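You operate a simulated robot arm through the tools that you are given. There is no shell and no other tool.

The job below is to be done with a simulated robot arm. You get a single attempt, and the scene is never put back.

## Task
Warm the green sole in the glue warmer for 5 seconds.
Fine: lay it on the rest, shut the drawer, set the timer, push the green button once and wait.

The check looks at the end state, three seconds after you hand in, the way a careful person would. Anything else that was tipped, shoved, dropped, spilled or broken makes it a failure.

## Robot
A 6-joint arm with a two-finger gripper, fixed in place. Base frame: the origin is on the floor under the middle of its stand, x ahead of it, y to its left, z up. Units: cm, rad, N and s.
With the tool pointing down near the work surface it reaches from about 38 to 86 cm from the base axis. Its first joint turns from -2.897 to 2.897 rad. Payload 2.45 kg.
The tool frame sits at the grasp point between the pads (the TCP): z along the fingers, y along the line on which they close. The tips reach 2 cm beyond it. The gripper opens to 14 cm; its body begins 16.8 cm behind the TCP.
Orientation is that of the tool frame in the base frame, as a unit quaternion [x, y, z, w]. With the fingers straight down and closing along the base's y, the tool's x points along the base's -x, its y along +y and its z along -z.

## Interface
- The arm moves only by the tool drive_tool. Its argument "steps" is a list of rows, each an object (a shift or turn left out is 0, a gripper value left out holds the last) with "rotation": the turn, a rotation vector about the tool's x, y, z in units of 60 degrees (1.0 is 60 degrees), a list of three; "travel": the shift along the tool's x, y, z in units of 500 mm (1.0 is 500 mm), a list of three; "hand": the closure in counts, from 0 (fully open) to 255 (shut). In form: [{"rotation": [wx, wy, wz], "travel": [tx, ty, tz], "hand": hand}, ...]. A call has 1 to 20 rows; each row is the pose to reach, as a shift and turn from the pose commanded when the call began, along the tool's axes at that moment. A call with a number of a shift or a turn outside -1 to 1 is refused whole. Each row takes 0.2 s and may step no farther than 5 cm and 0.15 rad from the row before; otherwise, or with a gripper value out of range, the whole call is refused. A pose out of reach is approached as far as the arm can. The call stops where the force on the tool passes 40 N (or 10 N more than at its start, if that is more) or the arm is blocked; 0.2 s more then pass. The fingers move at their own pace (about 4.5 cm/s each) and stop on an object; they squeeze with about 20 N. The grip force told is the motor's: it shows also when the fingers shut on nothing. Time passes only in rows, and 0.2 s behind the last, so rows that repeat a pose let the fingers close. It gives the time, the measured TCP pose, the force on the tool (base axes), the opening and the grip force at its end, in the units of the frame above (readings bear some noise), with the torque about the TCP (base axes, N m) and any sound that the robot's microphone picked up.
- Cameras (640 x 400 px; columns grow to the right, rows downward): "scene" is fixed at [22.15, 50.12, 154.96]; the picture's right is [-0.98, -0.18, 0.00], its down [-0.09, 0.50, -0.86] and it looks along [0.15, -0.85, -0.51] (base axes); focal length 371 px, centre (320, 200). "wrist" rides on the gripper at [7.8, 1.1, -20.9] in the tool frame; the picture's right is [-0.14, 0.99, 0.00], its down [-0.92, -0.13, -0.37] and it looks along [-0.37, -0.05, 0.93] (tool axes); focal length 280 px, centre (320, 200). There is no depth. A picture from a camera that has moved, and an enlarged one, comes with that camera's place and axes in the base frame and with its lens.
- snapshot(camera): a new picture of that camera. No time passes.
- lift_body(by): moves the trunk up (or, below 0, down) by that many cm; the arm rides with it, the base frame stays. It gives what a move gives, with no picture.
- enlarge(camera, box): a new picture of the part [left, top, right, bottom] of that camera's present view, enlarged. No time passes.
- hand_in(): hands the job in; it is judged then, once.

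Nothing tells you positions but the pictures and the camera data. Unless the task says otherwise, let go and move clear before handing in.

The tools are called after "Emit:" by a JSON object that holds its "op" and its "data". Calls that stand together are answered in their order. drive_tool: Moves the arm, as the interface text tells. Its arguments: {"type":"object","properties":{"steps":{"type":"array"}},"required":["steps"]} The other tools are called the same way: lift_body (by) moves the trunk up or down; snapshot (camera) takes a picture; enlarge (camera, box) takes an enlarged picture of a part of a camera's view; hand_in () hands the job in.

At the start:

```text
clock: 0.0
eef_pos: [55.82, -16.86, 128.05]
tool_rot: [0.0, 1.0, 0.0, 0.0]
ft_force: [-0.2, -0.3, -0.1]
moment: [-0.02, -0.03, -0.02]
grip_width: 13.99
grasp_force: 0.0
trunk travel left (down, up): [-17.5, 5.5]
```

scene: 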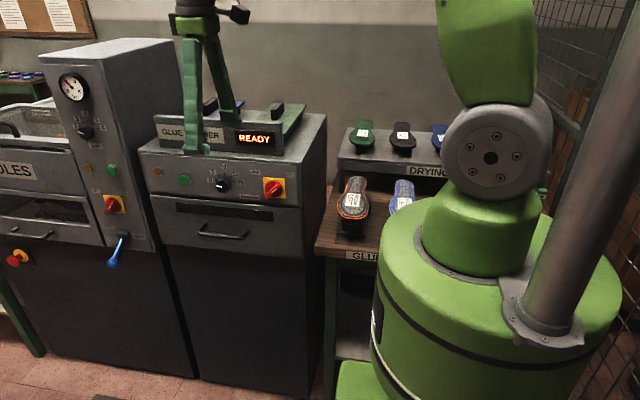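
wrist: 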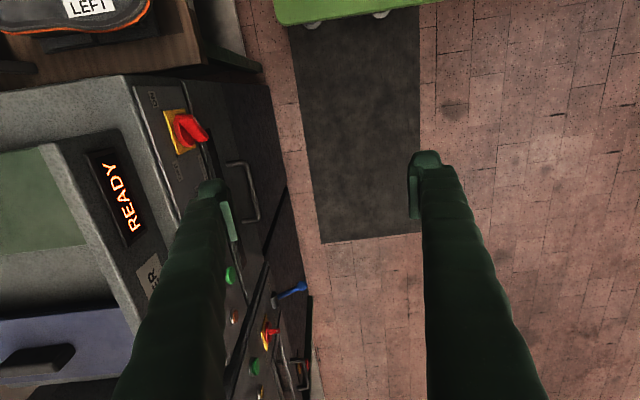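

I see a glue warmer (READY display) with a drawer, a dial, buttons and a red/yellow switch, and a drying rack with soles to the robot's side. I'll first look closer at all the parts before moving.

Emit:
{"op": "enlarge", "data": {"camera": "scene", "box": [130, 90, 330, 250]}}

Emit:
{"op": "enlarge", "data": {"camera": "scene", "box": [310, 100, 470, 270]}}

Emit:
{"op": "enlarge", "data": {"camera": "scene", "box": [0, 30, 160, 290]}}

Emit:
{"op": "enlarge", "data": {"camera": "wrist", "box": [0, 0, 320, 400]}}

```text
2.50 times, centred on (230, 170) of scene
camera zoom: at [22.15, 50.12, 154.96], right [-0.98, -0.18, 0.0], down [-0.09, 0.5, -0.86], along [0.15, -0.85, -0.51], focal length 927 px, centre (545, 275)
```

zoom: 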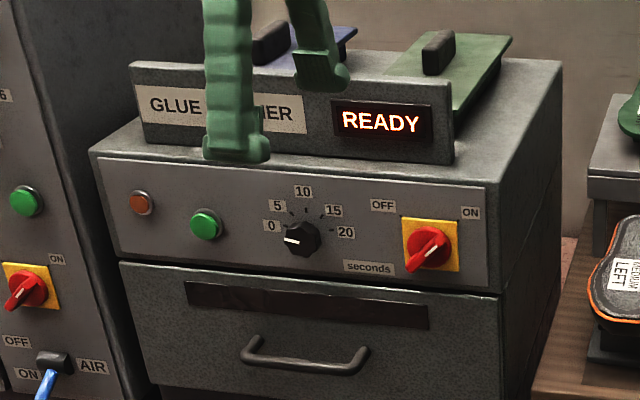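

```text
2.35 times, centred on (390, 185) of scene
camera zoom: at [22.15, 50.12, 154.96], right [-0.98, -0.18, 0.0], down [-0.09, 0.5, -0.86], along [0.15, -0.85, -0.51], focal length 872 px, centre (155, 235)
```

zoom: 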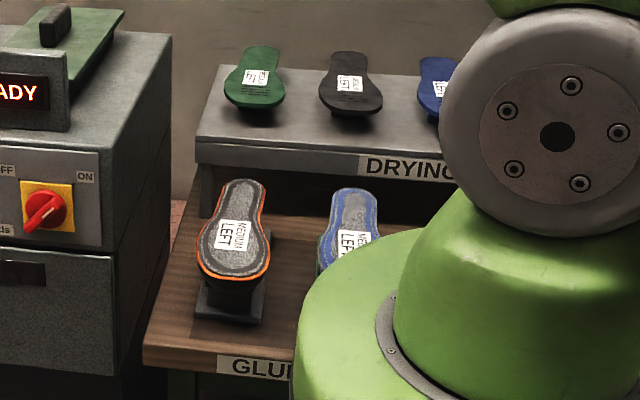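

```text
1.54 times, centred on (80, 160) of scene
camera zoom: at [22.15, 50.12, 154.96], right [-0.98, -0.18, 0.0], down [-0.09, 0.5, -0.86], along [0.15, -0.85, -0.51], focal length 570 px, centre (689, 262)
```

zoom: 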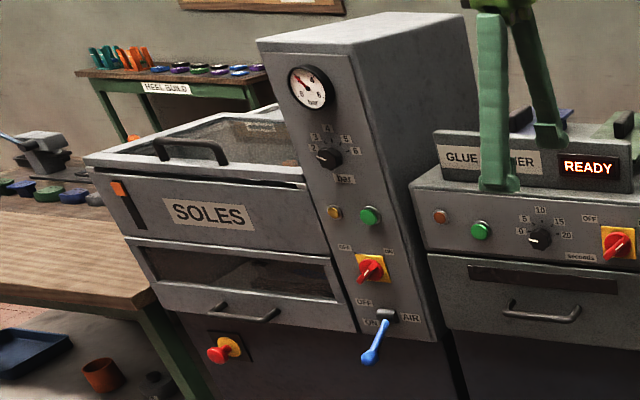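

```text
1.00 times, centred on (160, 200) of wrist (not enlarged: the box is as wide or as high as the picture)
camera zoom: at [47.97, -15.73, 148.93], right [0.14, 0.99, 0.0], down [0.92, -0.13, 0.37], along [0.37, -0.05, -0.93], focal length 280 px, centre (480, 200)
```

zoom: 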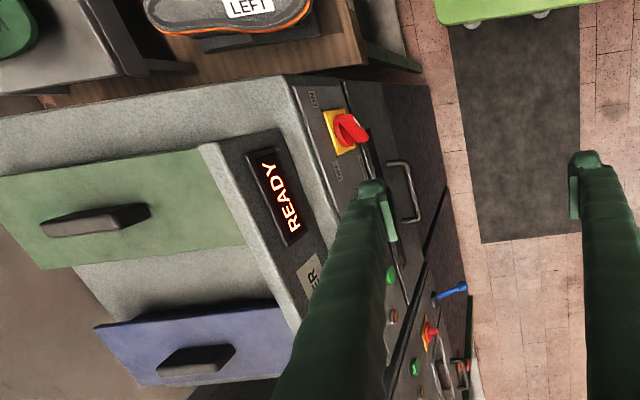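

The warmer's front panel faces the robot's +y side at about x 50–75, y -33. The soles lie on a two-level rack nearer the base. I'll look further with the cameras before moving.

Emit:
{"op": "enlarge", "data": {"camera": "wrist", "box": [0, 0, 160, 100]}}

Emit:
{"op": "enlarge", "data": {"camera": "scene", "box": [200, 140, 300, 205]}}

Emit:
{"op": "enlarge", "data": {"camera": "scene", "box": [335, 105, 415, 155]}}

Emit:
{"op": "enlarge", "data": {"camera": "wrist", "box": [0, 0, 10, 400]}}

```text
4.00 times, centred on (80, 50) of wrist
camera zoom: at [47.97, -15.73, 148.93], right [0.14, 0.99, 0.0], down [0.92, -0.13, 0.37], along [0.37, -0.05, -0.93], focal length 1122 px, centre (1280, 800)
```

zoom: 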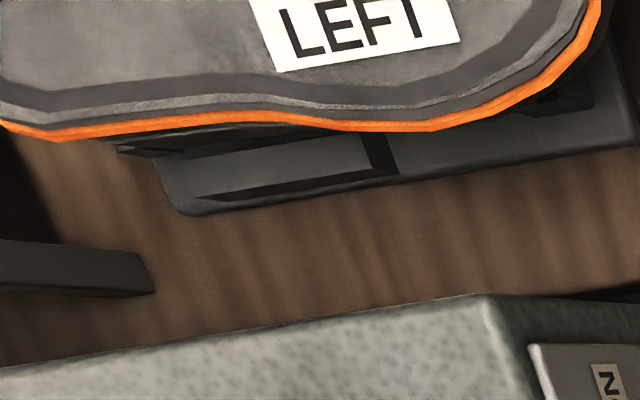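

```text
6.15 times, centred on (250, 172) of scene
camera zoom: at [22.15, 50.12, 154.96], right [-0.98, -0.18, 0.0], down [-0.09, 0.5, -0.86], along [0.15, -0.85, -0.51], focal length 2282 px, centre (751, 369)
```

zoom: 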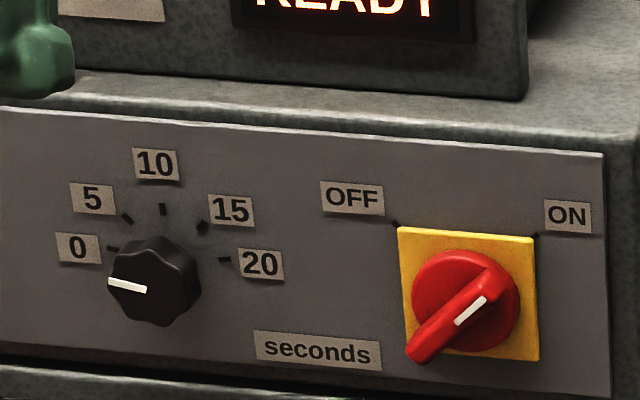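

```text
8.00 times, centred on (375, 130) of scene
camera zoom: at [22.15, 50.12, 154.96], right [-0.98, -0.18, 0.0], down [-0.09, 0.5, -0.86], along [0.15, -0.85, -0.51], focal length 2966 px, centre (-120, 760)
```

zoom: 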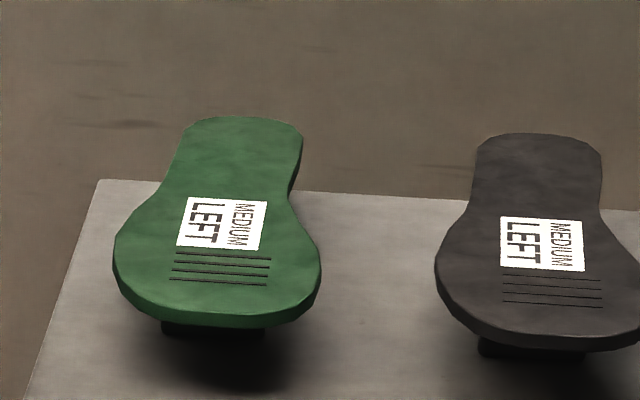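

```text
1.00 times, centred on (5, 200) of wrist (not enlarged: the box is as wide or as high as the picture)
camera zoom: at [47.97, -15.73, 148.93], right [0.14, 0.99, 0.0], down [0.92, -0.13, 0.37], along [0.37, -0.05, -0.93], focal length 280 px, centre (635, 200)
```

zoom: 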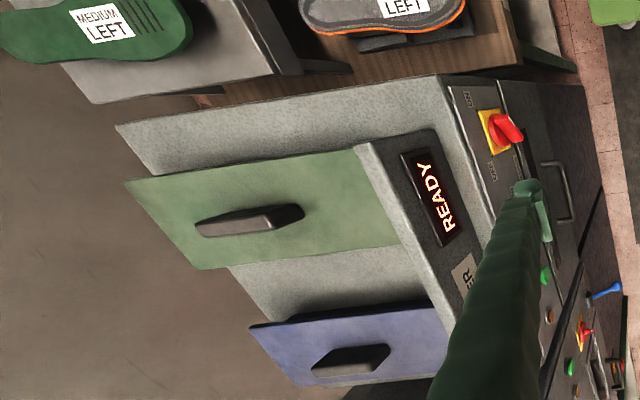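

The timer knob sits at 0 now (ticks 45° apart), the display shows READY, and the green sole is at about (30, -85, 104) on the drying rack. I'll turn the tool to horizontal (pointing at the machine, -y) while backing away, to look at the panel and drawer handle.

Emit:
{"op": "drive_tool", "data": {"steps": [{"rotation": [0.125, 0, 0], "travel": [0, 0.03, 0], "hand": 0}, {"rotation": [0.25, 0, 0], "travel": [0, 0.06, 0]}, {"rotation": [0.375, 0, 0], "travel": [0, 0.09, 0]}, {"rotation": [0.5, 0, 0], "travel": [0, 0.12, 0]}, {"rotation": [0.625, 0, 0], "travel": [0, 0.15, 0]}, {"rotation": [0.75, 0, 0], "travel": [0, 0.18, 0]}, {"rotation": [0.875, 0, 0], "travel": [0, 0.2, 0]}, {"rotation": [1.0, 0, 0], "travel": [0, 0.2, 0]}]}}

```text
clock: 1.8
eef_pos: [55.78, -6.83, 127.92]
tool_rot: [0.0, 0.865, -0.501, 0.0]
ft_force: [0.1, -0.1, 0.3]
moment: [-0.01, -0.02, -0.04]
grip_width: 14.03
grasp_force: 0.1
trunk travel left (down, up): [-17.5, 5.5]
```

The tool is now tilted 60° toward the machine. I'll take pictures before going on.

Emit:
{"op": "snapshot", "data": {"camera": "wrist"}}

Emit:
{"op": "snapshot", "data": {"camera": "scene"}}

```text
taken
camera wrist: at [47.98, 11.91, 137.52], right [0.14, 0.49, -0.86], down [0.92, 0.26, 0.29], along [0.37, -0.83, -0.42], focal length 280 px, centre (320, 200)
```

wrist: 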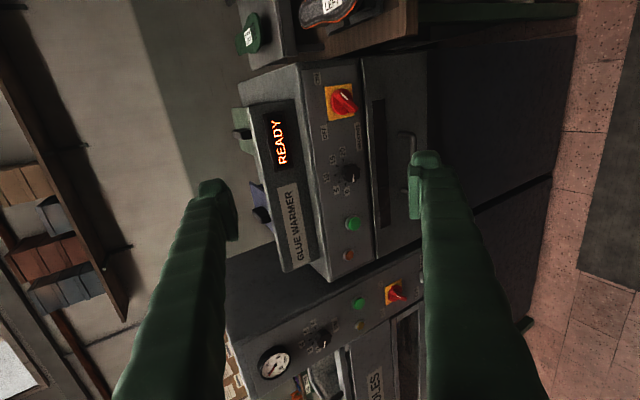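

```text
taken
```

scene: 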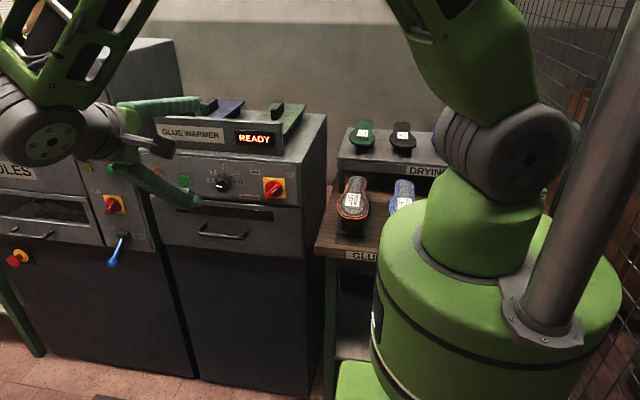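

The wrist view shows the panel well. I'll enlarge it for exact measurements of knob, button and handle.

Emit:
{"op": "enlarge", "data": {"camera": "wrist", "box": [260, 50, 460, 290]}}

Emit:
{"op": "enlarge", "data": {"camera": "scene", "box": [130, 130, 330, 260]}}

```text
1.67 times, centred on (360, 170) of wrist
camera zoom: at [47.98, 11.91, 137.52], right [0.14, 0.49, -0.86], down [0.92, 0.26, 0.29], along [0.37, -0.83, -0.42], focal length 467 px, centre (253, 250)
```

zoom: 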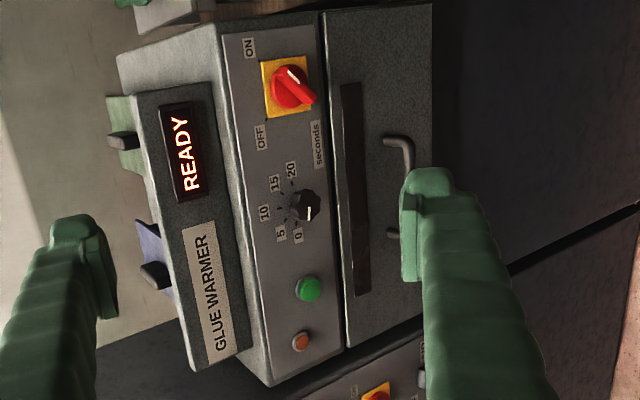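

```text
3.08 times, centred on (230, 195) of scene
camera zoom: at [22.15, 50.12, 154.96], right [-0.98, -0.18, 0.0], down [-0.09, 0.5, -0.86], along [0.15, -0.85, -0.51], focal length 1141 px, centre (597, 215)
```

zoom: 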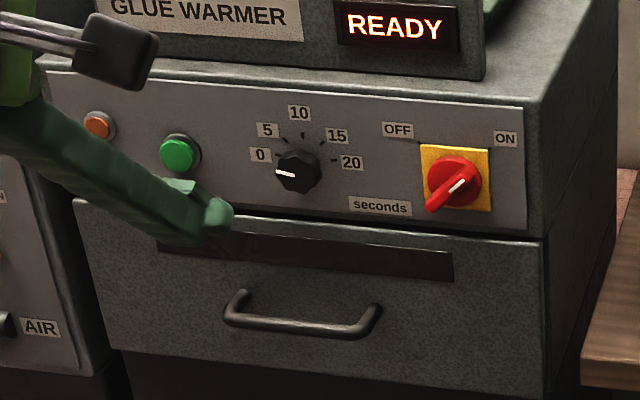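

Triangulating from both cameras: knob ≈ (67, -40, 102.6), green button ≈ (80, -40.7, 102.7), handle bar ≈ x 61–76, y -38.5, z 85.5. The shoulder sits high (z≈134), so I'll lower the trunk to get better reach to the panel.

Emit:
{"op": "lift_body", "data": {"by": -12}}

```text
clock: 3.3
eef_pos: [55.78, -6.8, 116.08]
tool_rot: [0.0, 0.866, -0.5, 0.0]
ft_force: [0.1, 0.5, 0.1]
moment: [-0.01, 0.01, 0.05]
grip_width: 13.99
grasp_force: 0.1
trunk travel left (down, up): [-5.5, 17.5]
```

The trunk is down 12 cm and the way to the drawer front is free. Next I bring the tool horizontal in front of the drawer handle, with the fingers one above and one below the bar, part closed.

Emit:
{"op": "drive_tool", "data": {"steps": [{"rotation": [0.0556, 0, 0], "travel": [-0.0284, 0.0469, 0.0476], "hand": 90}, {"rotation": [0.1111, 0, 0], "travel": [-0.0569, 0.0938, 0.0951]}, {"rotation": [0.1667, 0, 0], "travel": [-0.0853, 0.1407, 0.1427]}, {"rotation": [0.2222, 0, 0], "travel": [-0.1138, 0.1876, 0.1902]}, {"rotation": [0.2778, 0, 0], "travel": [-0.1422, 0.2344, 0.2378]}, {"rotation": [0.3333, 0, 0], "travel": [-0.1707, 0.2813, 0.2853]}, {"rotation": [0.3889, 0, 0], "travel": [-0.1991, 0.3282, 0.3329]}, {"rotation": [0.4444, 0, 0], "travel": [-0.2276, 0.3751, 0.3804]}, {"rotation": [0.5, 0, 0], "travel": [-0.256, 0.422, 0.428]}]}}

Emit:
{"op": "snapshot", "data": {"camera": "wrist"}}

Emit:
{"op": "snapshot", "data": {"camera": "scene"}}

```text
clock: 5.3
eef_pos: [68.58, -15.07, 86.92]
tool_rot: [0.0, 0.707, -0.707, 0.0]
ft_force: [-0.6, -0.5, 0.8]
moment: [0.01, -0.03, -0.05]
grip_width: 9.06
grasp_force: 0.1
trunk travel left (down, up): [-5.5, 17.5]
```

```text
taken
camera wrist: at [60.72, 6.04, 85.93], right [0.14, 0.0, -0.99], down [0.92, 0.37, 0.13], along [0.36, -0.93, 0.05], focal length 280 px, centre (320, 200)
```

wrist: 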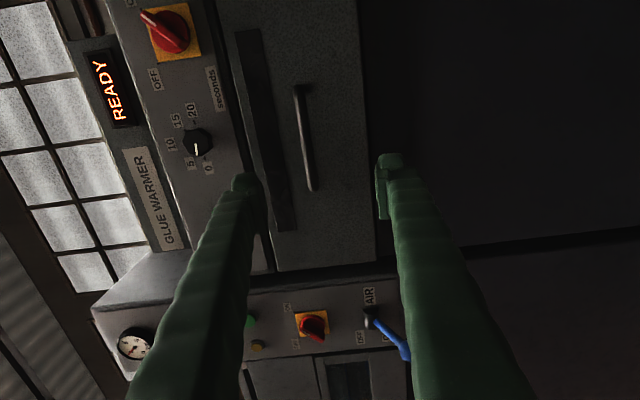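

```text
taken
```

scene: 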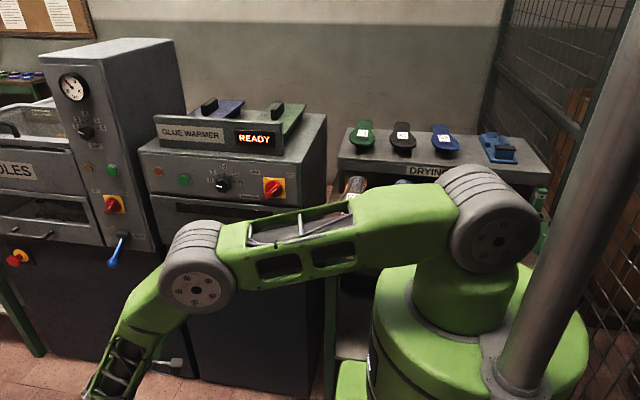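

The new, wider-baseline view puts the handle bar at about y -34.6, z 88.7, x 59–74, and the knob at (65, -35.8, 105). I'll check the handle details up close.

Emit:
{"op": "enlarge", "data": {"camera": "wrist", "box": [230, 60, 390, 220]}}

Emit:
{"op": "enlarge", "data": {"camera": "wrist", "box": [80, 0, 280, 200]}}

```text
2.50 times, centred on (310, 140) of wrist
camera zoom: at [60.72, 6.04, 85.93], right [0.14, 0.0, -0.99], down [0.92, 0.37, 0.13], along [0.36, -0.93, 0.05], focal length 701 px, centre (345, 350)
```

zoom: 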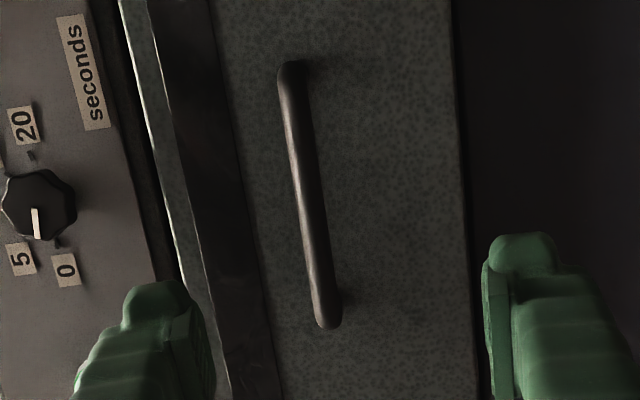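

```text
2.00 times, centred on (180, 100) of wrist
camera zoom: at [60.72, 6.04, 85.93], right [0.14, 0.0, -0.99], down [0.92, 0.37, 0.13], along [0.36, -0.93, 0.05], focal length 561 px, centre (600, 400)
```

zoom: 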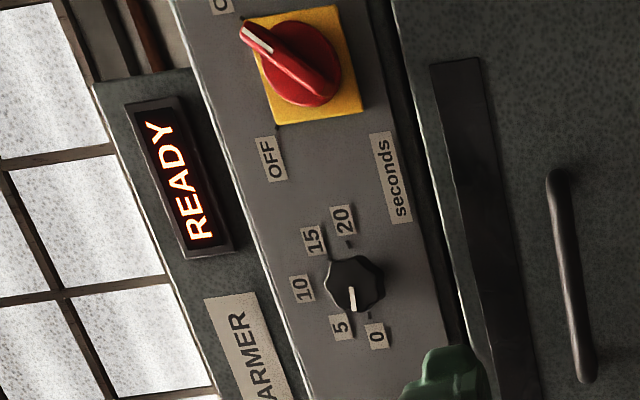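

The bar is centred near (66.8, -34.6, 88.9). I'll advance the open fingers around it, stopping with the tips just past the bar.

Emit:
{"op": "drive_tool", "data": {"steps": [{"travel": [0.032, -0.04, 0.06], "hand": 90}, {"travel": [0.032, -0.04, 0.14]}, {"travel": [0.032, -0.04, 0.22]}, {"travel": [0.032, -0.04, 0.29]}, {"travel": [0.032, -0.04, 0.34]}, {"travel": [0.032, -0.04, 0.37]}, {"travel": [0.032, -0.04, 0.38]}]}}

Emit:
{"op": "snapshot", "data": {"camera": "wrist"}}

Emit:
{"op": "enlarge", "data": {"camera": "wrist", "box": [220, 60, 420, 220]}}

Emit:
{"op": "snapshot", "data": {"camera": "scene"}}

```text
clock: 6.9
eef_pos: [67.0, -33.99, 88.9]
tool_rot: [0.0, 0.707, -0.707, -0.001]
ft_force: [-0.2, 0.4, -0.3]
moment: [-0.01, 0.01, -0.06]
grip_width: 9.03
grasp_force: 0.1
trunk travel left (down, up): [-5.5, 17.5]
```

```text
taken
camera wrist: at [59.08, -12.96, 87.96], right [0.14, 0.0, -0.99], down [0.92, 0.37, 0.13], along [0.37, -0.93, 0.05], focal length 280 px, centre (320, 200)
```

wrist: 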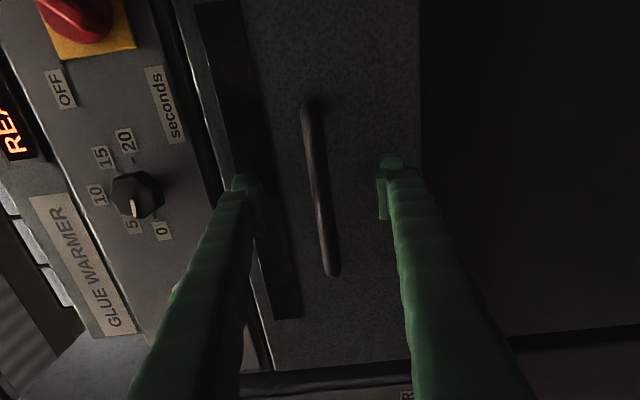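

```text
2.50 times, centred on (320, 140) of wrist
camera zoom: at [59.08, -12.96, 87.96], right [0.14, 0.0, -0.99], down [0.92, 0.37, 0.13], along [0.37, -0.93, 0.05], focal length 701 px, centre (320, 350)
```

zoom: 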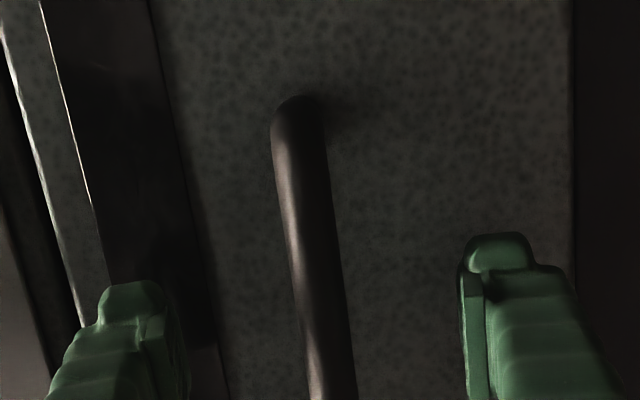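

```text
taken
```

scene: 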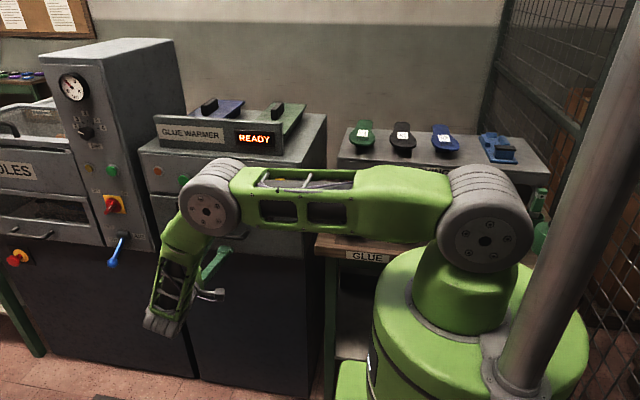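

The bar lies level with the gap between the fingers (z 88.95, y about -35.5). I'll go 1.2 cm deeper and close on the bar.

Emit:
{"op": "drive_tool", "data": {"steps": [{"travel": [0, 0, 0.012], "hand": 90}, {"travel": [0, 0, 0.024], "hand": 90}, {"travel": [0, 0, 0.024], "hand": 160}, {"travel": [0, 0, 0.024], "hand": 200}, {"travel": [0, 0, 0.024], "hand": 255}, {"travel": [0, 0, 0.024], "hand": 255}, {"travel": [0, 0, 0.024], "hand": 255}, {"travel": [0, 0, 0.024], "hand": 255}, {"travel": [0, 0, 0.024], "hand": 255}]}}

Emit:
{"op": "snapshot", "data": {"camera": "wrist"}}

```text
clock: 8.9
eef_pos: [66.85, -35.09, 88.82]
tool_rot: [-0.001, 0.708, -0.706, 0.0]
ft_force: [-1.1, 1.0, -15.2]
moment: [-0.18, -0.24, 0.4]
grip_width: 1.03
grasp_force: 37.5
trunk travel left (down, up): [-5.5, 17.5]
```

```text
taken
camera wrist: at [59.09, -14.1, 87.83], right [0.14, 0.0, -0.99], down [0.92, 0.37, 0.13], along [0.37, -0.93, 0.05], focal length 280 px, centre (320, 200)
```

wrist: 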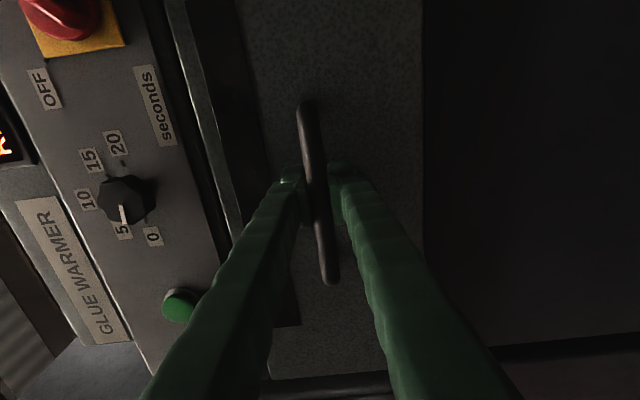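

I have the bar gripped (1.0 cm wide). Now I pull the drawer toward +y, 12 cm at first.

Emit:
{"op": "drive_tool", "data": {"steps": [{"travel": [0, 0.003, -0.01]}, {"travel": [0, 0.003, -0.03]}, {"travel": [0, 0.003, -0.06]}, {"travel": [0, 0.003, -0.09]}, {"travel": [0, 0.003, -0.12]}, {"travel": [0, 0.003, -0.15]}, {"travel": [0, 0.003, -0.18]}, {"travel": [0, 0.003, -0.21]}, {"travel": [0, 0.003, -0.24]}]}}

Emit:
{"op": "snapshot", "data": {"camera": "wrist"}}

Emit:
{"op": "snapshot", "data": {"camera": "scene"}}

```text
clock: 10.9
eef_pos: [66.92, -23.06, 88.86]
tool_rot: [0.0, -0.707, 0.707, 0.001]
ft_force: [-9.1, 1.3, -14.9]
moment: [-0.2, -0.06, -0.21]
grip_width: 1.04
grasp_force: 37.6
trunk travel left (down, up): [-5.5, 17.5]
```

```text
taken
camera wrist: at [59.11, -2.1, 87.79], right [0.14, 0.0, -0.99], down [0.92, 0.37, 0.13], along [0.36, -0.93, 0.05], focal length 280 px, centre (320, 200)
```

wrist: 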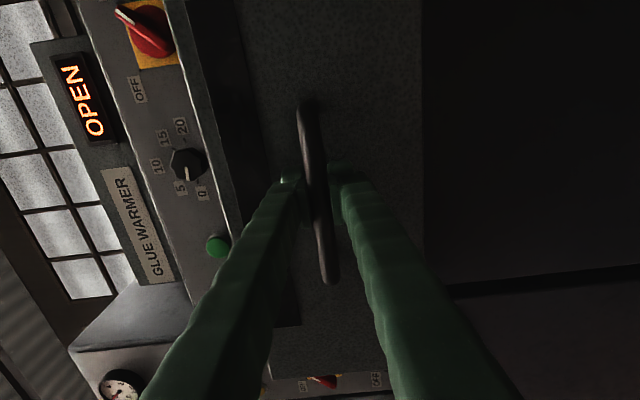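

```text
taken
```

scene: 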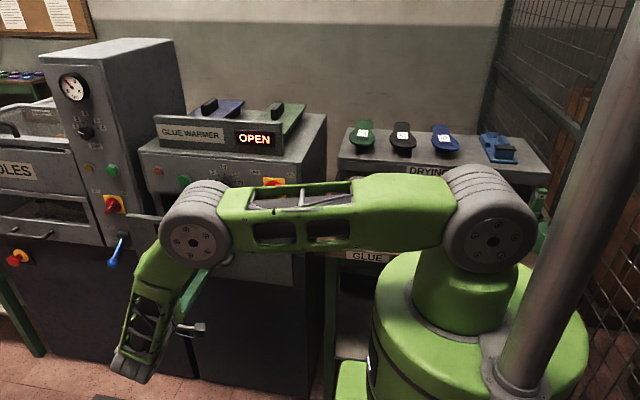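

The display now says OPEN and the drawer follows. I keep pulling until it meets its stop.

Emit:
{"op": "drive_tool", "data": {"steps": [{"travel": [0, 0, -0.03]}, {"travel": [0, 0, -0.06]}, {"travel": [0, 0, -0.09]}, {"travel": [0, 0, -0.12]}, {"travel": [0, 0, -0.15]}, {"travel": [0, 0, -0.18]}, {"travel": [0, 0, -0.21]}, {"travel": [0, 0, -0.24]}]}}

Emit:
{"op": "snapshot", "data": {"camera": "wrist"}}

Emit:
{"op": "snapshot", "data": {"camera": "scene"}}

```text
clock: 12.7
eef_pos: [66.94, -11.05, 88.66]
tool_rot: [0.0, 0.708, -0.706, 0.0]
ft_force: [-17.0, 1.9, -17.2]
moment: [-0.27, -0.1, 0.76]
grip_width: 1.01
grasp_force: 37.9
trunk travel left (down, up): [-5.5, 17.5]
```

```text
taken
camera wrist: at [59.12, 9.91, 87.79], right [0.14, 0.0, -0.99], down [0.92, 0.37, 0.13], along [0.36, -0.93, 0.05], focal length 280 px, centre (320, 200)
```

wrist: 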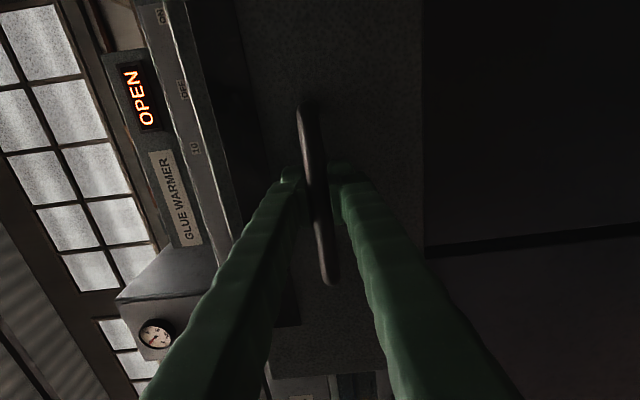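

```text
taken
```

scene: 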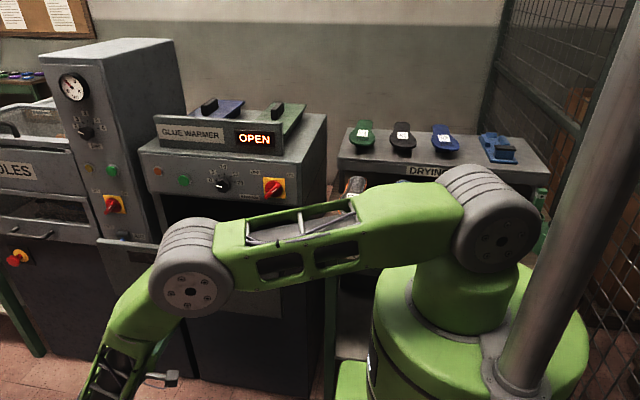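

The drawer is 24 cm out and still moving freely. I'll pull a bit further, slowly, to find the stop.

Emit:
{"op": "drive_tool", "data": {"steps": [{"travel": [0.003, 0.002, -0.02]}, {"travel": [0.003, 0.002, -0.04]}, {"travel": [0.003, 0.002, -0.06]}, {"travel": [0.003, 0.002, -0.08]}, {"travel": [0.003, 0.002, -0.1]}, {"travel": [0.003, 0.002, -0.12]}]}}

Emit:
{"op": "snapshot", "data": {"camera": "scene"}}

```text
clock: 14.1
eef_pos: [66.84, -4.89, 88.81]
tool_rot: [-0.001, -0.706, 0.708, -0.002]
ft_force: [4.8, 1.0, -4.8]
moment: [-0.11, 0.07, 0.63]
grip_width: 1.03
grasp_force: 38.2
trunk travel left (down, up): [-5.5, 17.5]
```

```text
taken
```

scene: 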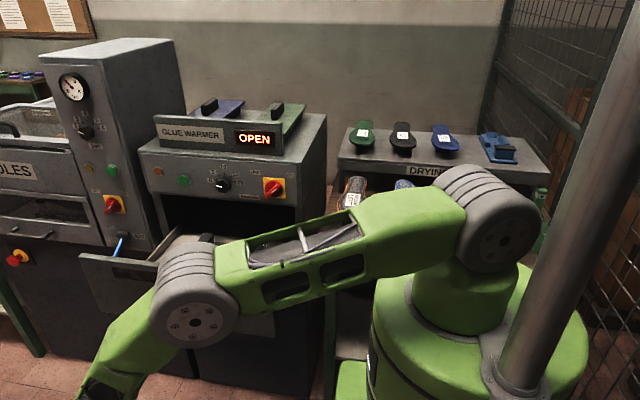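

The drawer is 30 cm out and I can see something dark inside it. I'll let go of the bar, back off and rise to look into it.

Emit:
{"op": "drive_tool", "data": {"steps": [{"travel": [0, 0, 0], "hand": 120}, {"travel": [0, 0, 0], "hand": 120}, {"travel": [0, 0, 0], "hand": 120}, {"travel": [0, 0, 0], "hand": 120}, {"travel": [0, 0, -0.05], "hand": 120}, {"travel": [0, 0, -0.12], "hand": 120}, {"travel": [0, -0.1, -0.12], "hand": 120}, {"travel": [0, -0.2, -0.12], "hand": 120}, {"travel": [0, -0.3, -0.12], "hand": 120}, {"travel": [0, -0.4, -0.12], "hand": 120}, {"travel": [0, -0.5, -0.12], "hand": 120}, {"travel": [0, -0.6, -0.12], "hand": 120}]}}

Emit:
{"op": "snapshot", "data": {"camera": "scene"}}

Emit:
{"op": "snapshot", "data": {"camera": "wrist"}}

```text
clock: 16.7
eef_pos: [66.73, 1.0, 118.83]
tool_rot: [0.0, -0.707, 0.708, 0.0]
ft_force: [-0.3, -0.6, 0.0]
moment: [-0.01, -0.01, 0.0]
grip_width: 7.43
grasp_force: 0.1
trunk travel left (down, up): [-5.5, 17.5]
```

```text
taken
```

scene: 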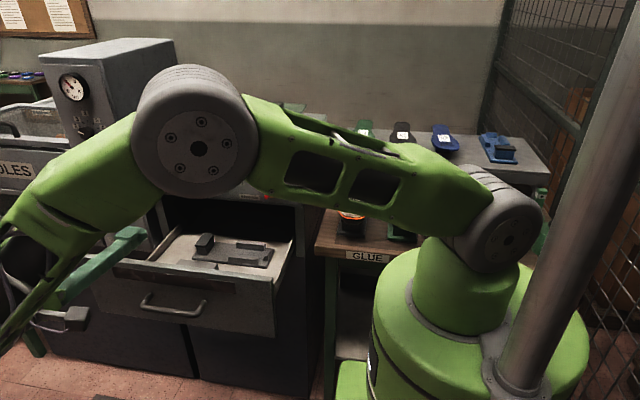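

```text
taken
camera wrist: at [58.87, 21.84, 117.84], right [0.14, 0.0, -0.99], down [0.92, 0.37, 0.13], along [0.36, -0.93, 0.05], focal length 280 px, centre (320, 200)
```

wrist: 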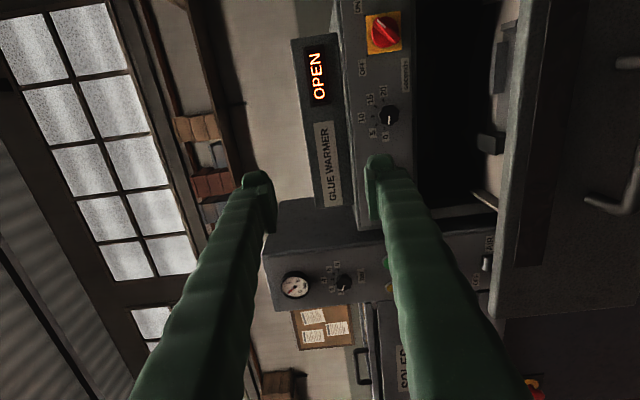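

The drawer is open and holds a dark rest that runs along x. I'll enlarge it.

Emit:
{"op": "enlarge", "data": {"camera": "scene", "box": [140, 210, 300, 310]}}

Emit:
{"op": "enlarge", "data": {"camera": "scene", "box": [330, 110, 550, 250]}}

```text
4.00 times, centred on (220, 260) of scene
camera zoom: at [22.15, 50.12, 154.96], right [-0.98, -0.18, 0.0], down [-0.09, 0.5, -0.86], along [0.15, -0.85, -0.51], focal length 1483 px, centre (720, -40)
```

zoom: 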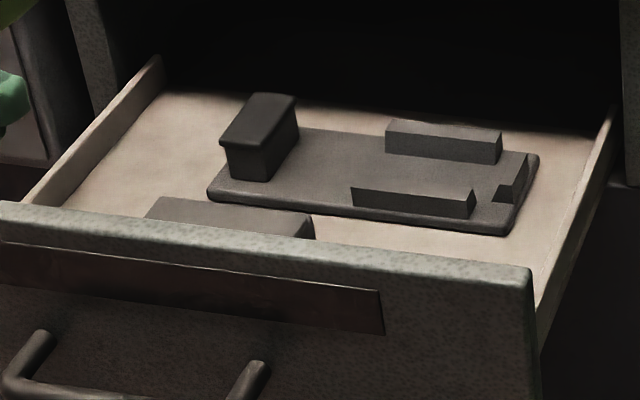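

```text
2.86 times, centred on (440, 180) of scene
camera zoom: at [22.15, 50.12, 154.96], right [-0.98, -0.18, 0.0], down [-0.09, 0.5, -0.86], along [0.15, -0.85, -0.51], focal length 1059 px, centre (-23, 257)
```

zoom: 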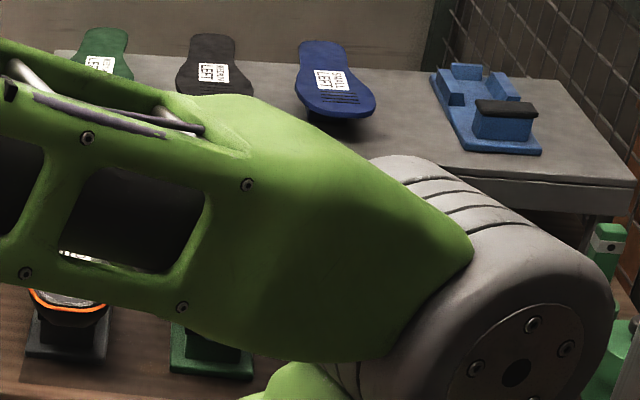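

The rest is a plate with a rubber-topped block at its +x end and a U of rails at its -x end. It looks the same as the empty blue stand on the rack, so the forefoot goes on the block and the heel in the U. I'll turn the tool down and look at it from above.

Emit:
{"op": "drive_tool", "data": {"steps": [{"rotation": [-0.125, 0, 0], "travel": [0.022, -0.02, 0.015], "hand": 60}, {"rotation": [-0.25, 0, 0], "travel": [0.044, -0.04, 0.03]}, {"rotation": [-0.375, 0, 0], "travel": [0.066, -0.06, 0.045]}, {"rotation": [-0.5, 0, 0], "travel": [0.088, -0.08, 0.06]}, {"rotation": [-0.625, 0, 0], "travel": [0.11, -0.1, 0.075]}, {"rotation": [-0.75, 0, 0], "travel": [0.132, -0.12, 0.09]}, {"rotation": [-0.875, 0, 0], "travel": [0.154, -0.14, 0.105]}, {"rotation": [-1.0, 0, 0], "travel": [0.176, -0.16, 0.12]}]}}

```text
clock: 18.5
eef_pos: [58.09, -5.19, 126.73]
tool_rot: [0.0, 0.966, -0.258, 0.001]
ft_force: [0.8, -0.8, 0.2]
moment: [0.01, -0.03, 0.03]
grip_width: 10.69
grasp_force: 0.0
trunk travel left (down, up): [-5.5, 17.5]
```

Halfway turned; 30° remain, while moving over the drawer.

Emit:
{"op": "drive_tool", "data": {"steps": [{"rotation": [-0.125, 0, 0], "travel": [0.02, -0.0475, 0.0275]}, {"rotation": [-0.25, 0, 0], "travel": [0.04, -0.095, 0.055]}, {"rotation": [-0.375, 0, 0], "travel": [0.06, -0.1425, 0.0825]}, {"rotation": [-0.5, 0, 0], "travel": [0.08, -0.19, 0.11]}]}}

Emit:
{"op": "snapshot", "data": {"camera": "wrist"}}

Emit:
{"op": "snapshot", "data": {"camera": "scene"}}

```text
clock: 19.5
eef_pos: [53.9, -16.13, 126.62]
tool_rot: [0.0, 1.0, 0.001, 0.001]
ft_force: [-0.9, 0.3, -0.3]
moment: [0.09, -0.02, 0.03]
grip_width: 10.69
grasp_force: 0.0
trunk travel left (down, up): [-5.5, 17.5]
```

```text
taken
camera wrist: at [46.11, -15.09, 147.67], right [0.14, 0.99, 0.0], down [0.92, -0.13, 0.37], along [0.37, -0.05, -0.93], focal length 280 px, centre (320, 200)
```

wrist: 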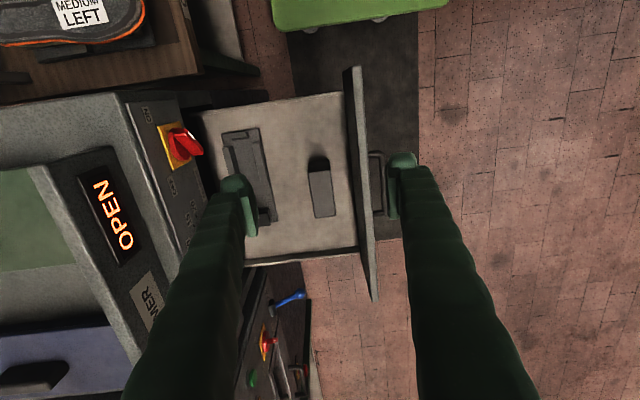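

```text
taken
```

scene: 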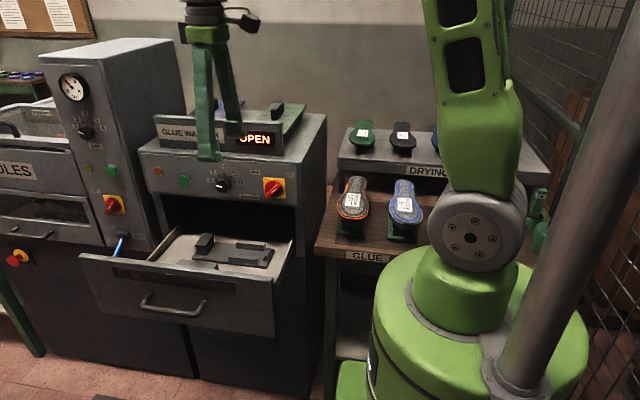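

From above the drawer shows the rest and a second box-like thing near the drawer front. I'll look closer.

Emit:
{"op": "enlarge", "data": {"camera": "wrist", "box": [190, 80, 390, 270]}}

Emit:
{"op": "enlarge", "data": {"camera": "scene", "box": [130, 210, 310, 330]}}

Emit:
{"op": "enlarge", "data": {"camera": "scene", "box": [320, 110, 440, 250]}}

```text
2.11 times, centred on (290, 175) of wrist
camera zoom: at [46.11, -15.09, 147.67], right [0.14, 0.99, 0.0], down [0.92, -0.13, 0.37], along [0.37, -0.05, -0.93], focal length 590 px, centre (383, 253)
```

zoom: 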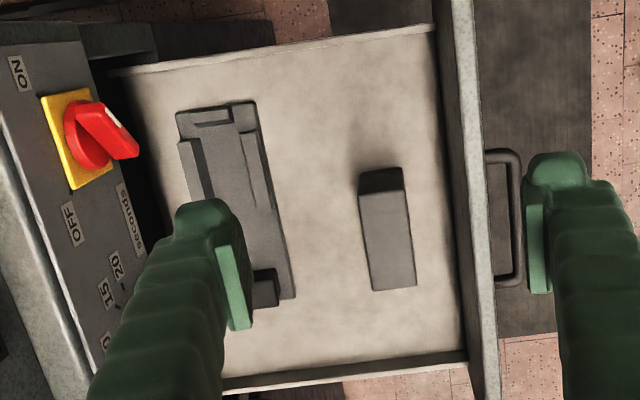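

```text
3.33 times, centred on (220, 270) of scene
camera zoom: at [22.15, 50.12, 154.96], right [-0.98, -0.18, 0.0], down [-0.09, 0.5, -0.86], along [0.15, -0.85, -0.51], focal length 1236 px, centre (653, -33)
```

zoom: 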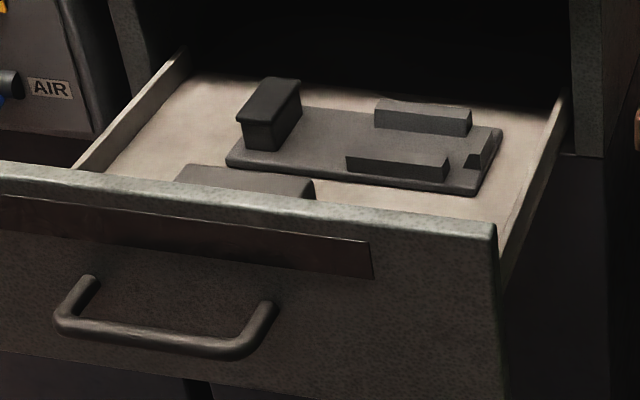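

```text
2.86 times, centred on (380, 180) of scene
camera zoom: at [22.15, 50.12, 154.96], right [-0.98, -0.18, 0.0], down [-0.09, 0.5, -0.86], along [0.15, -0.85, -0.51], focal length 1059 px, centre (149, 257)
```

zoom: 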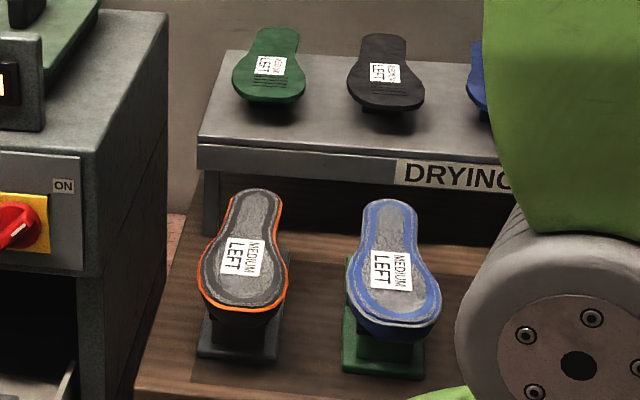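

The rest plate spans roughly x 52.6–76.3 and y -38.4 to -30, too close under the panel for the gripper. I'll pull the drawer further out by gripping its front board (top at z≈99, y≈-10.5 to -8.3) from above.

Emit:
{"op": "drive_tool", "data": {"steps": [{"travel": [-0.06, 0.034, 0.06], "hand": 60}, {"travel": [-0.12, 0.068, 0.12]}, {"travel": [-0.18, 0.102, 0.18]}, {"travel": [-0.242, 0.1366, 0.24]}, {"travel": [-0.242, 0.1366, 0.292]}]}}

Emit:
{"op": "snapshot", "data": {"camera": "wrist"}}

Emit:
{"op": "snapshot", "data": {"camera": "scene"}}

```text
clock: 20.7
eef_pos: [66.15, -9.21, 112.15]
tool_rot: [0.0, 1.0, 0.0, 0.0]
ft_force: [0.5, 0.0, -0.2]
moment: [-0.01, 0.02, -0.02]
grip_width: 10.68
grasp_force: 0.1
trunk travel left (down, up): [-5.5, 17.5]
```

```text
taken
camera wrist: at [58.34, -8.09, 133.15], right [0.14, 0.99, 0.0], down [0.92, -0.13, 0.37], along [0.37, -0.05, -0.93], focal length 280 px, centre (320, 200)
```

wrist: 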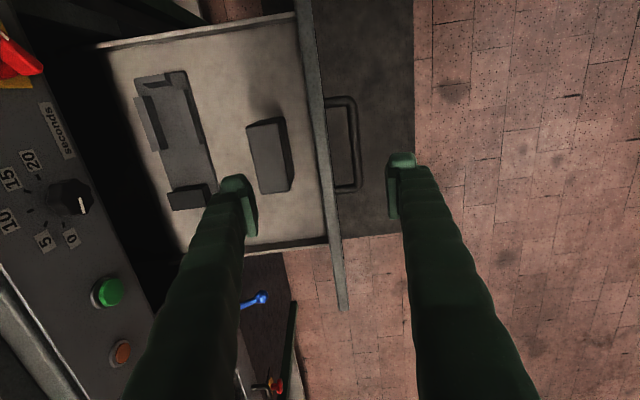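

```text
taken
```

scene: 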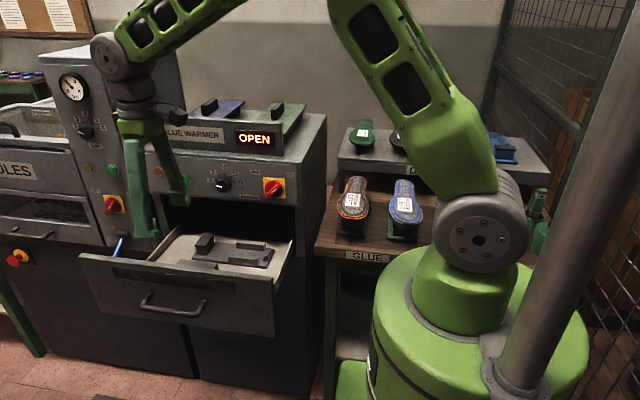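

I'll zoom on the drawer front to place the fingers on its centreline.

Emit:
{"op": "enlarge", "data": {"camera": "wrist", "box": [220, 80, 420, 240]}}

Emit:
{"op": "enlarge", "data": {"camera": "scene", "box": [70, 190, 310, 350]}}

```text
2.50 times, centred on (320, 160) of wrist
camera zoom: at [58.34, -8.09, 133.15], right [0.14, 0.99, 0.0], down [0.92, -0.13, 0.37], along [0.37, -0.05, -0.93], focal length 701 px, centre (320, 300)
```

zoom: 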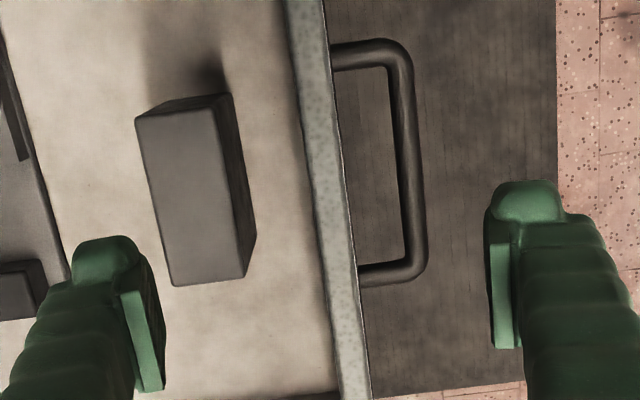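

```text
2.50 times, centred on (190, 270) of scene
camera zoom: at [22.15, 50.12, 154.96], right [-0.98, -0.18, 0.0], down [-0.09, 0.5, -0.86], along [0.15, -0.85, -0.51], focal length 927 px, centre (645, 25)
```

zoom: 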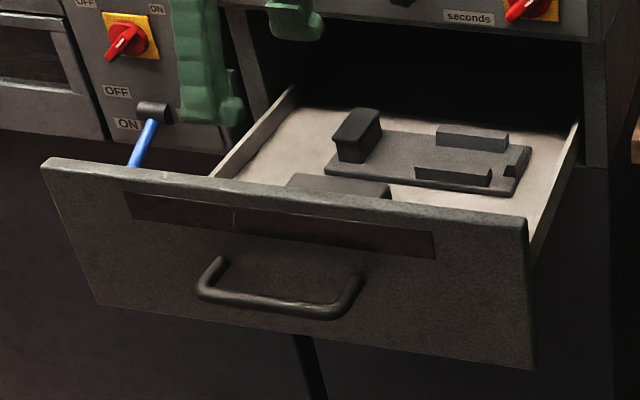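

The front board is centred at y ≈ -8.9, 1.5 cm thick. I'll go down over it and close on it.

Emit:
{"op": "drive_tool", "data": {"steps": [{"travel": [0, 0.006, 0.08], "hand": 60}, {"travel": [0, 0.006, 0.16]}, {"travel": [0, 0.006, 0.22]}, {"travel": [0, 0.006, 0.26]}, {"travel": [0, 0.006, 0.28]}, {"travel": [0, 0.006, 0.28], "hand": 150}, {"travel": [0, 0.006, 0.28], "hand": 255}, {"travel": [0, 0.006, 0.28], "hand": 255}, {"travel": [0, 0.006, 0.28], "hand": 255}, {"travel": [0, 0.006, 0.28], "hand": 255}, {"travel": [0, 0.006, 0.28], "hand": 255}, {"travel": [0, 0.006, 0.28], "hand": 255}]}}

Emit:
{"op": "snapshot", "data": {"camera": "scene"}}

```text
clock: 23.3
eef_pos: [66.14, -8.95, 98.16]
tool_rot: [0.0, 1.0, 0.0, 0.0]
ft_force: [-0.6, 0.4, -0.7]
moment: [0.02, -0.03, -0.03]
grip_width: 1.71
grasp_force: 39.2
trunk travel left (down, up): [-5.5, 17.5]
```

```text
taken
```

scene: 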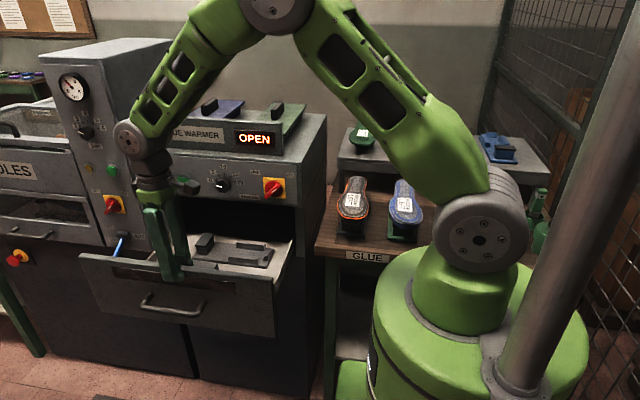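

Gripped the front board (1.7 cm). Pulling toward +y slowly until the stop.

Emit:
{"op": "drive_tool", "data": {"steps": [{"travel": [0, 0.02, 0]}, {"travel": [0, 0.04, 0]}, {"travel": [0, 0.06, 0]}, {"travel": [0, 0.08, 0]}, {"travel": [0, 0.1, 0]}, {"travel": [0, 0.12, 0]}, {"travel": [0, 0.14, 0]}, {"travel": [0, 0.16, 0]}, {"travel": [0, 0.18, 0]}, {"travel": [0, 0.2, 0]}, {"travel": [0, 0.22, 0]}, {"travel": [0, 0.24, 0]}]}}

Emit:
{"op": "snapshot", "data": {"camera": "scene"}}

```text
clock: 24.3
eef_pos: [66.03, -5.94, 98.13]
tool_rot: [0.0, 1.0, -0.004, -0.001]
ft_force: [1.5, -19.4, -4.5]
moment: [-0.32, 0.23, 0.1]
grip_width: 1.71
grasp_force: 42.6
trunk travel left (down, up): [-5.5, 17.5]
stopped in row 5: the force on the tool passed its limit at 51 N (the readings are from after the stop); the commanded pose is now the measured one
```

```text
taken
```

scene: 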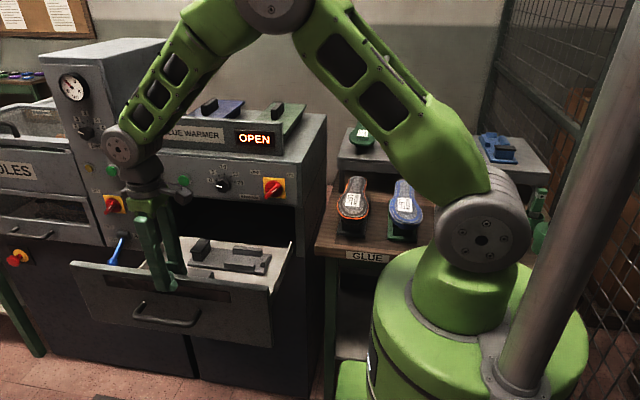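

The drawer hit its stop: it's now fully out (about 33 cm). I let go and rise clear of it.

Emit:
{"op": "drive_tool", "data": {"steps": [{"travel": [0, -0.004, 0], "hand": 100}, {"travel": [0, -0.004, 0], "hand": 60}, {"travel": [0, -0.004, 0], "hand": 60}, {"travel": [0, -0.004, 0], "hand": 60}, {"travel": [0, -0.004, 0], "hand": 60}, {"travel": [0, -0.004, -0.06], "hand": 60}, {"travel": [0, -0.004, -0.14], "hand": 60}, {"travel": [0, -0.004, -0.22], "hand": 60}, {"travel": [0, -0.004, -0.3], "hand": 60}]}}

Emit:
{"op": "snapshot", "data": {"camera": "wrist"}}

Emit:
{"op": "snapshot", "data": {"camera": "scene"}}

```text
clock: 26.3
eef_pos: [66.09, -5.59, 113.37]
tool_rot: [0.0, 1.0, -0.003, -0.001]
ft_force: [0.2, 0.0, 0.2]
moment: [0.0, -0.05, -0.01]
grip_width: 10.7
grasp_force: 0.0
trunk travel left (down, up): [-5.5, 17.5]
```

```text
taken
camera wrist: at [58.23, -4.33, 134.22], right [0.14, 0.99, -0.01], down [0.92, -0.13, 0.37], along [0.37, -0.06, -0.93], focal length 280 px, centre (320, 200)
```

wrist: 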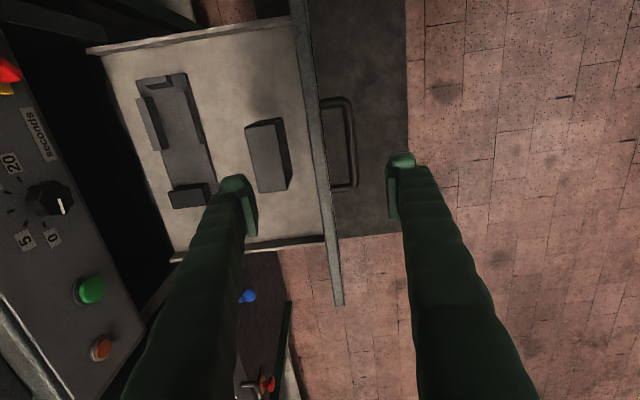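

```text
taken
```

scene: 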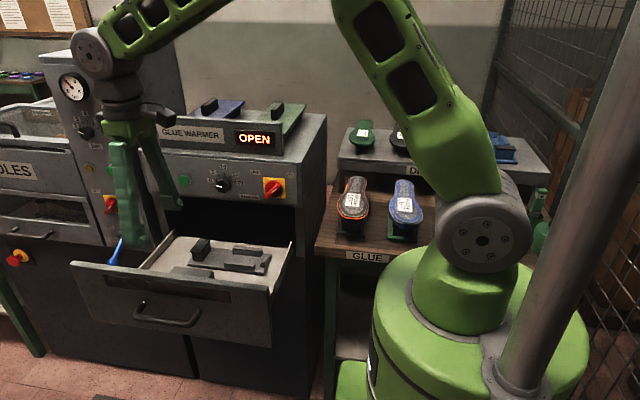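

I'll zoom in on the rest from both cameras to measure it while the arm is out of the way.

Emit:
{"op": "enlarge", "data": {"camera": "wrist", "box": [100, 40, 320, 260]}}

Emit:
{"op": "enlarge", "data": {"camera": "scene", "box": [150, 220, 300, 300]}}

```text
1.82 times, centred on (210, 150) of wrist
camera zoom: at [58.23, -4.33, 134.22], right [0.14, 0.99, -0.01], down [0.92, -0.13, 0.37], along [0.37, -0.06, -0.93], focal length 510 px, centre (520, 291)
```

zoom: 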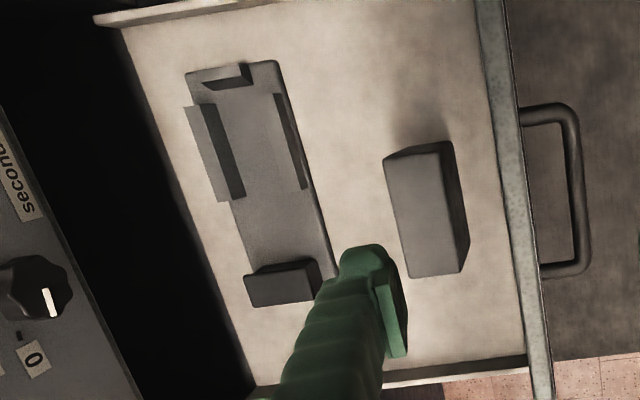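

```text
4.27 times, centred on (225, 260) of scene
camera zoom: at [22.15, 50.12, 154.96], right [-0.98, -0.18, 0.0], down [-0.09, 0.5, -0.86], along [0.15, -0.85, -0.51], focal length 1582 px, centre (725, -56)
```

zoom: 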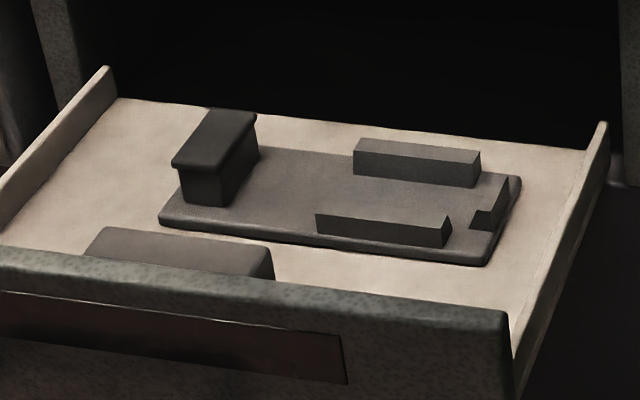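

The rest measures: rubber block top at x 71.5–75.6, y -35.5 to -29.1, z≈85.4; heel U between y≈-35 and -29 with its end stop near x≈52.5; axis y≈-32.2. Now I raise the trunk to reach the drying rack.

Emit:
{"op": "lift_body", "data": {"by": 17}}

```text
clock: 28.3
eef_pos: [66.02, -5.56, 130.18]
tool_rot: [0.0, 1.0, -0.003, 0.0]
ft_force: [-0.1, -0.1, 0.1]
moment: [-0.01, 0.0, -0.02]
grip_width: 10.7
grasp_force: 0.1
trunk travel left (down, up): [-22.5, 0.5]
```

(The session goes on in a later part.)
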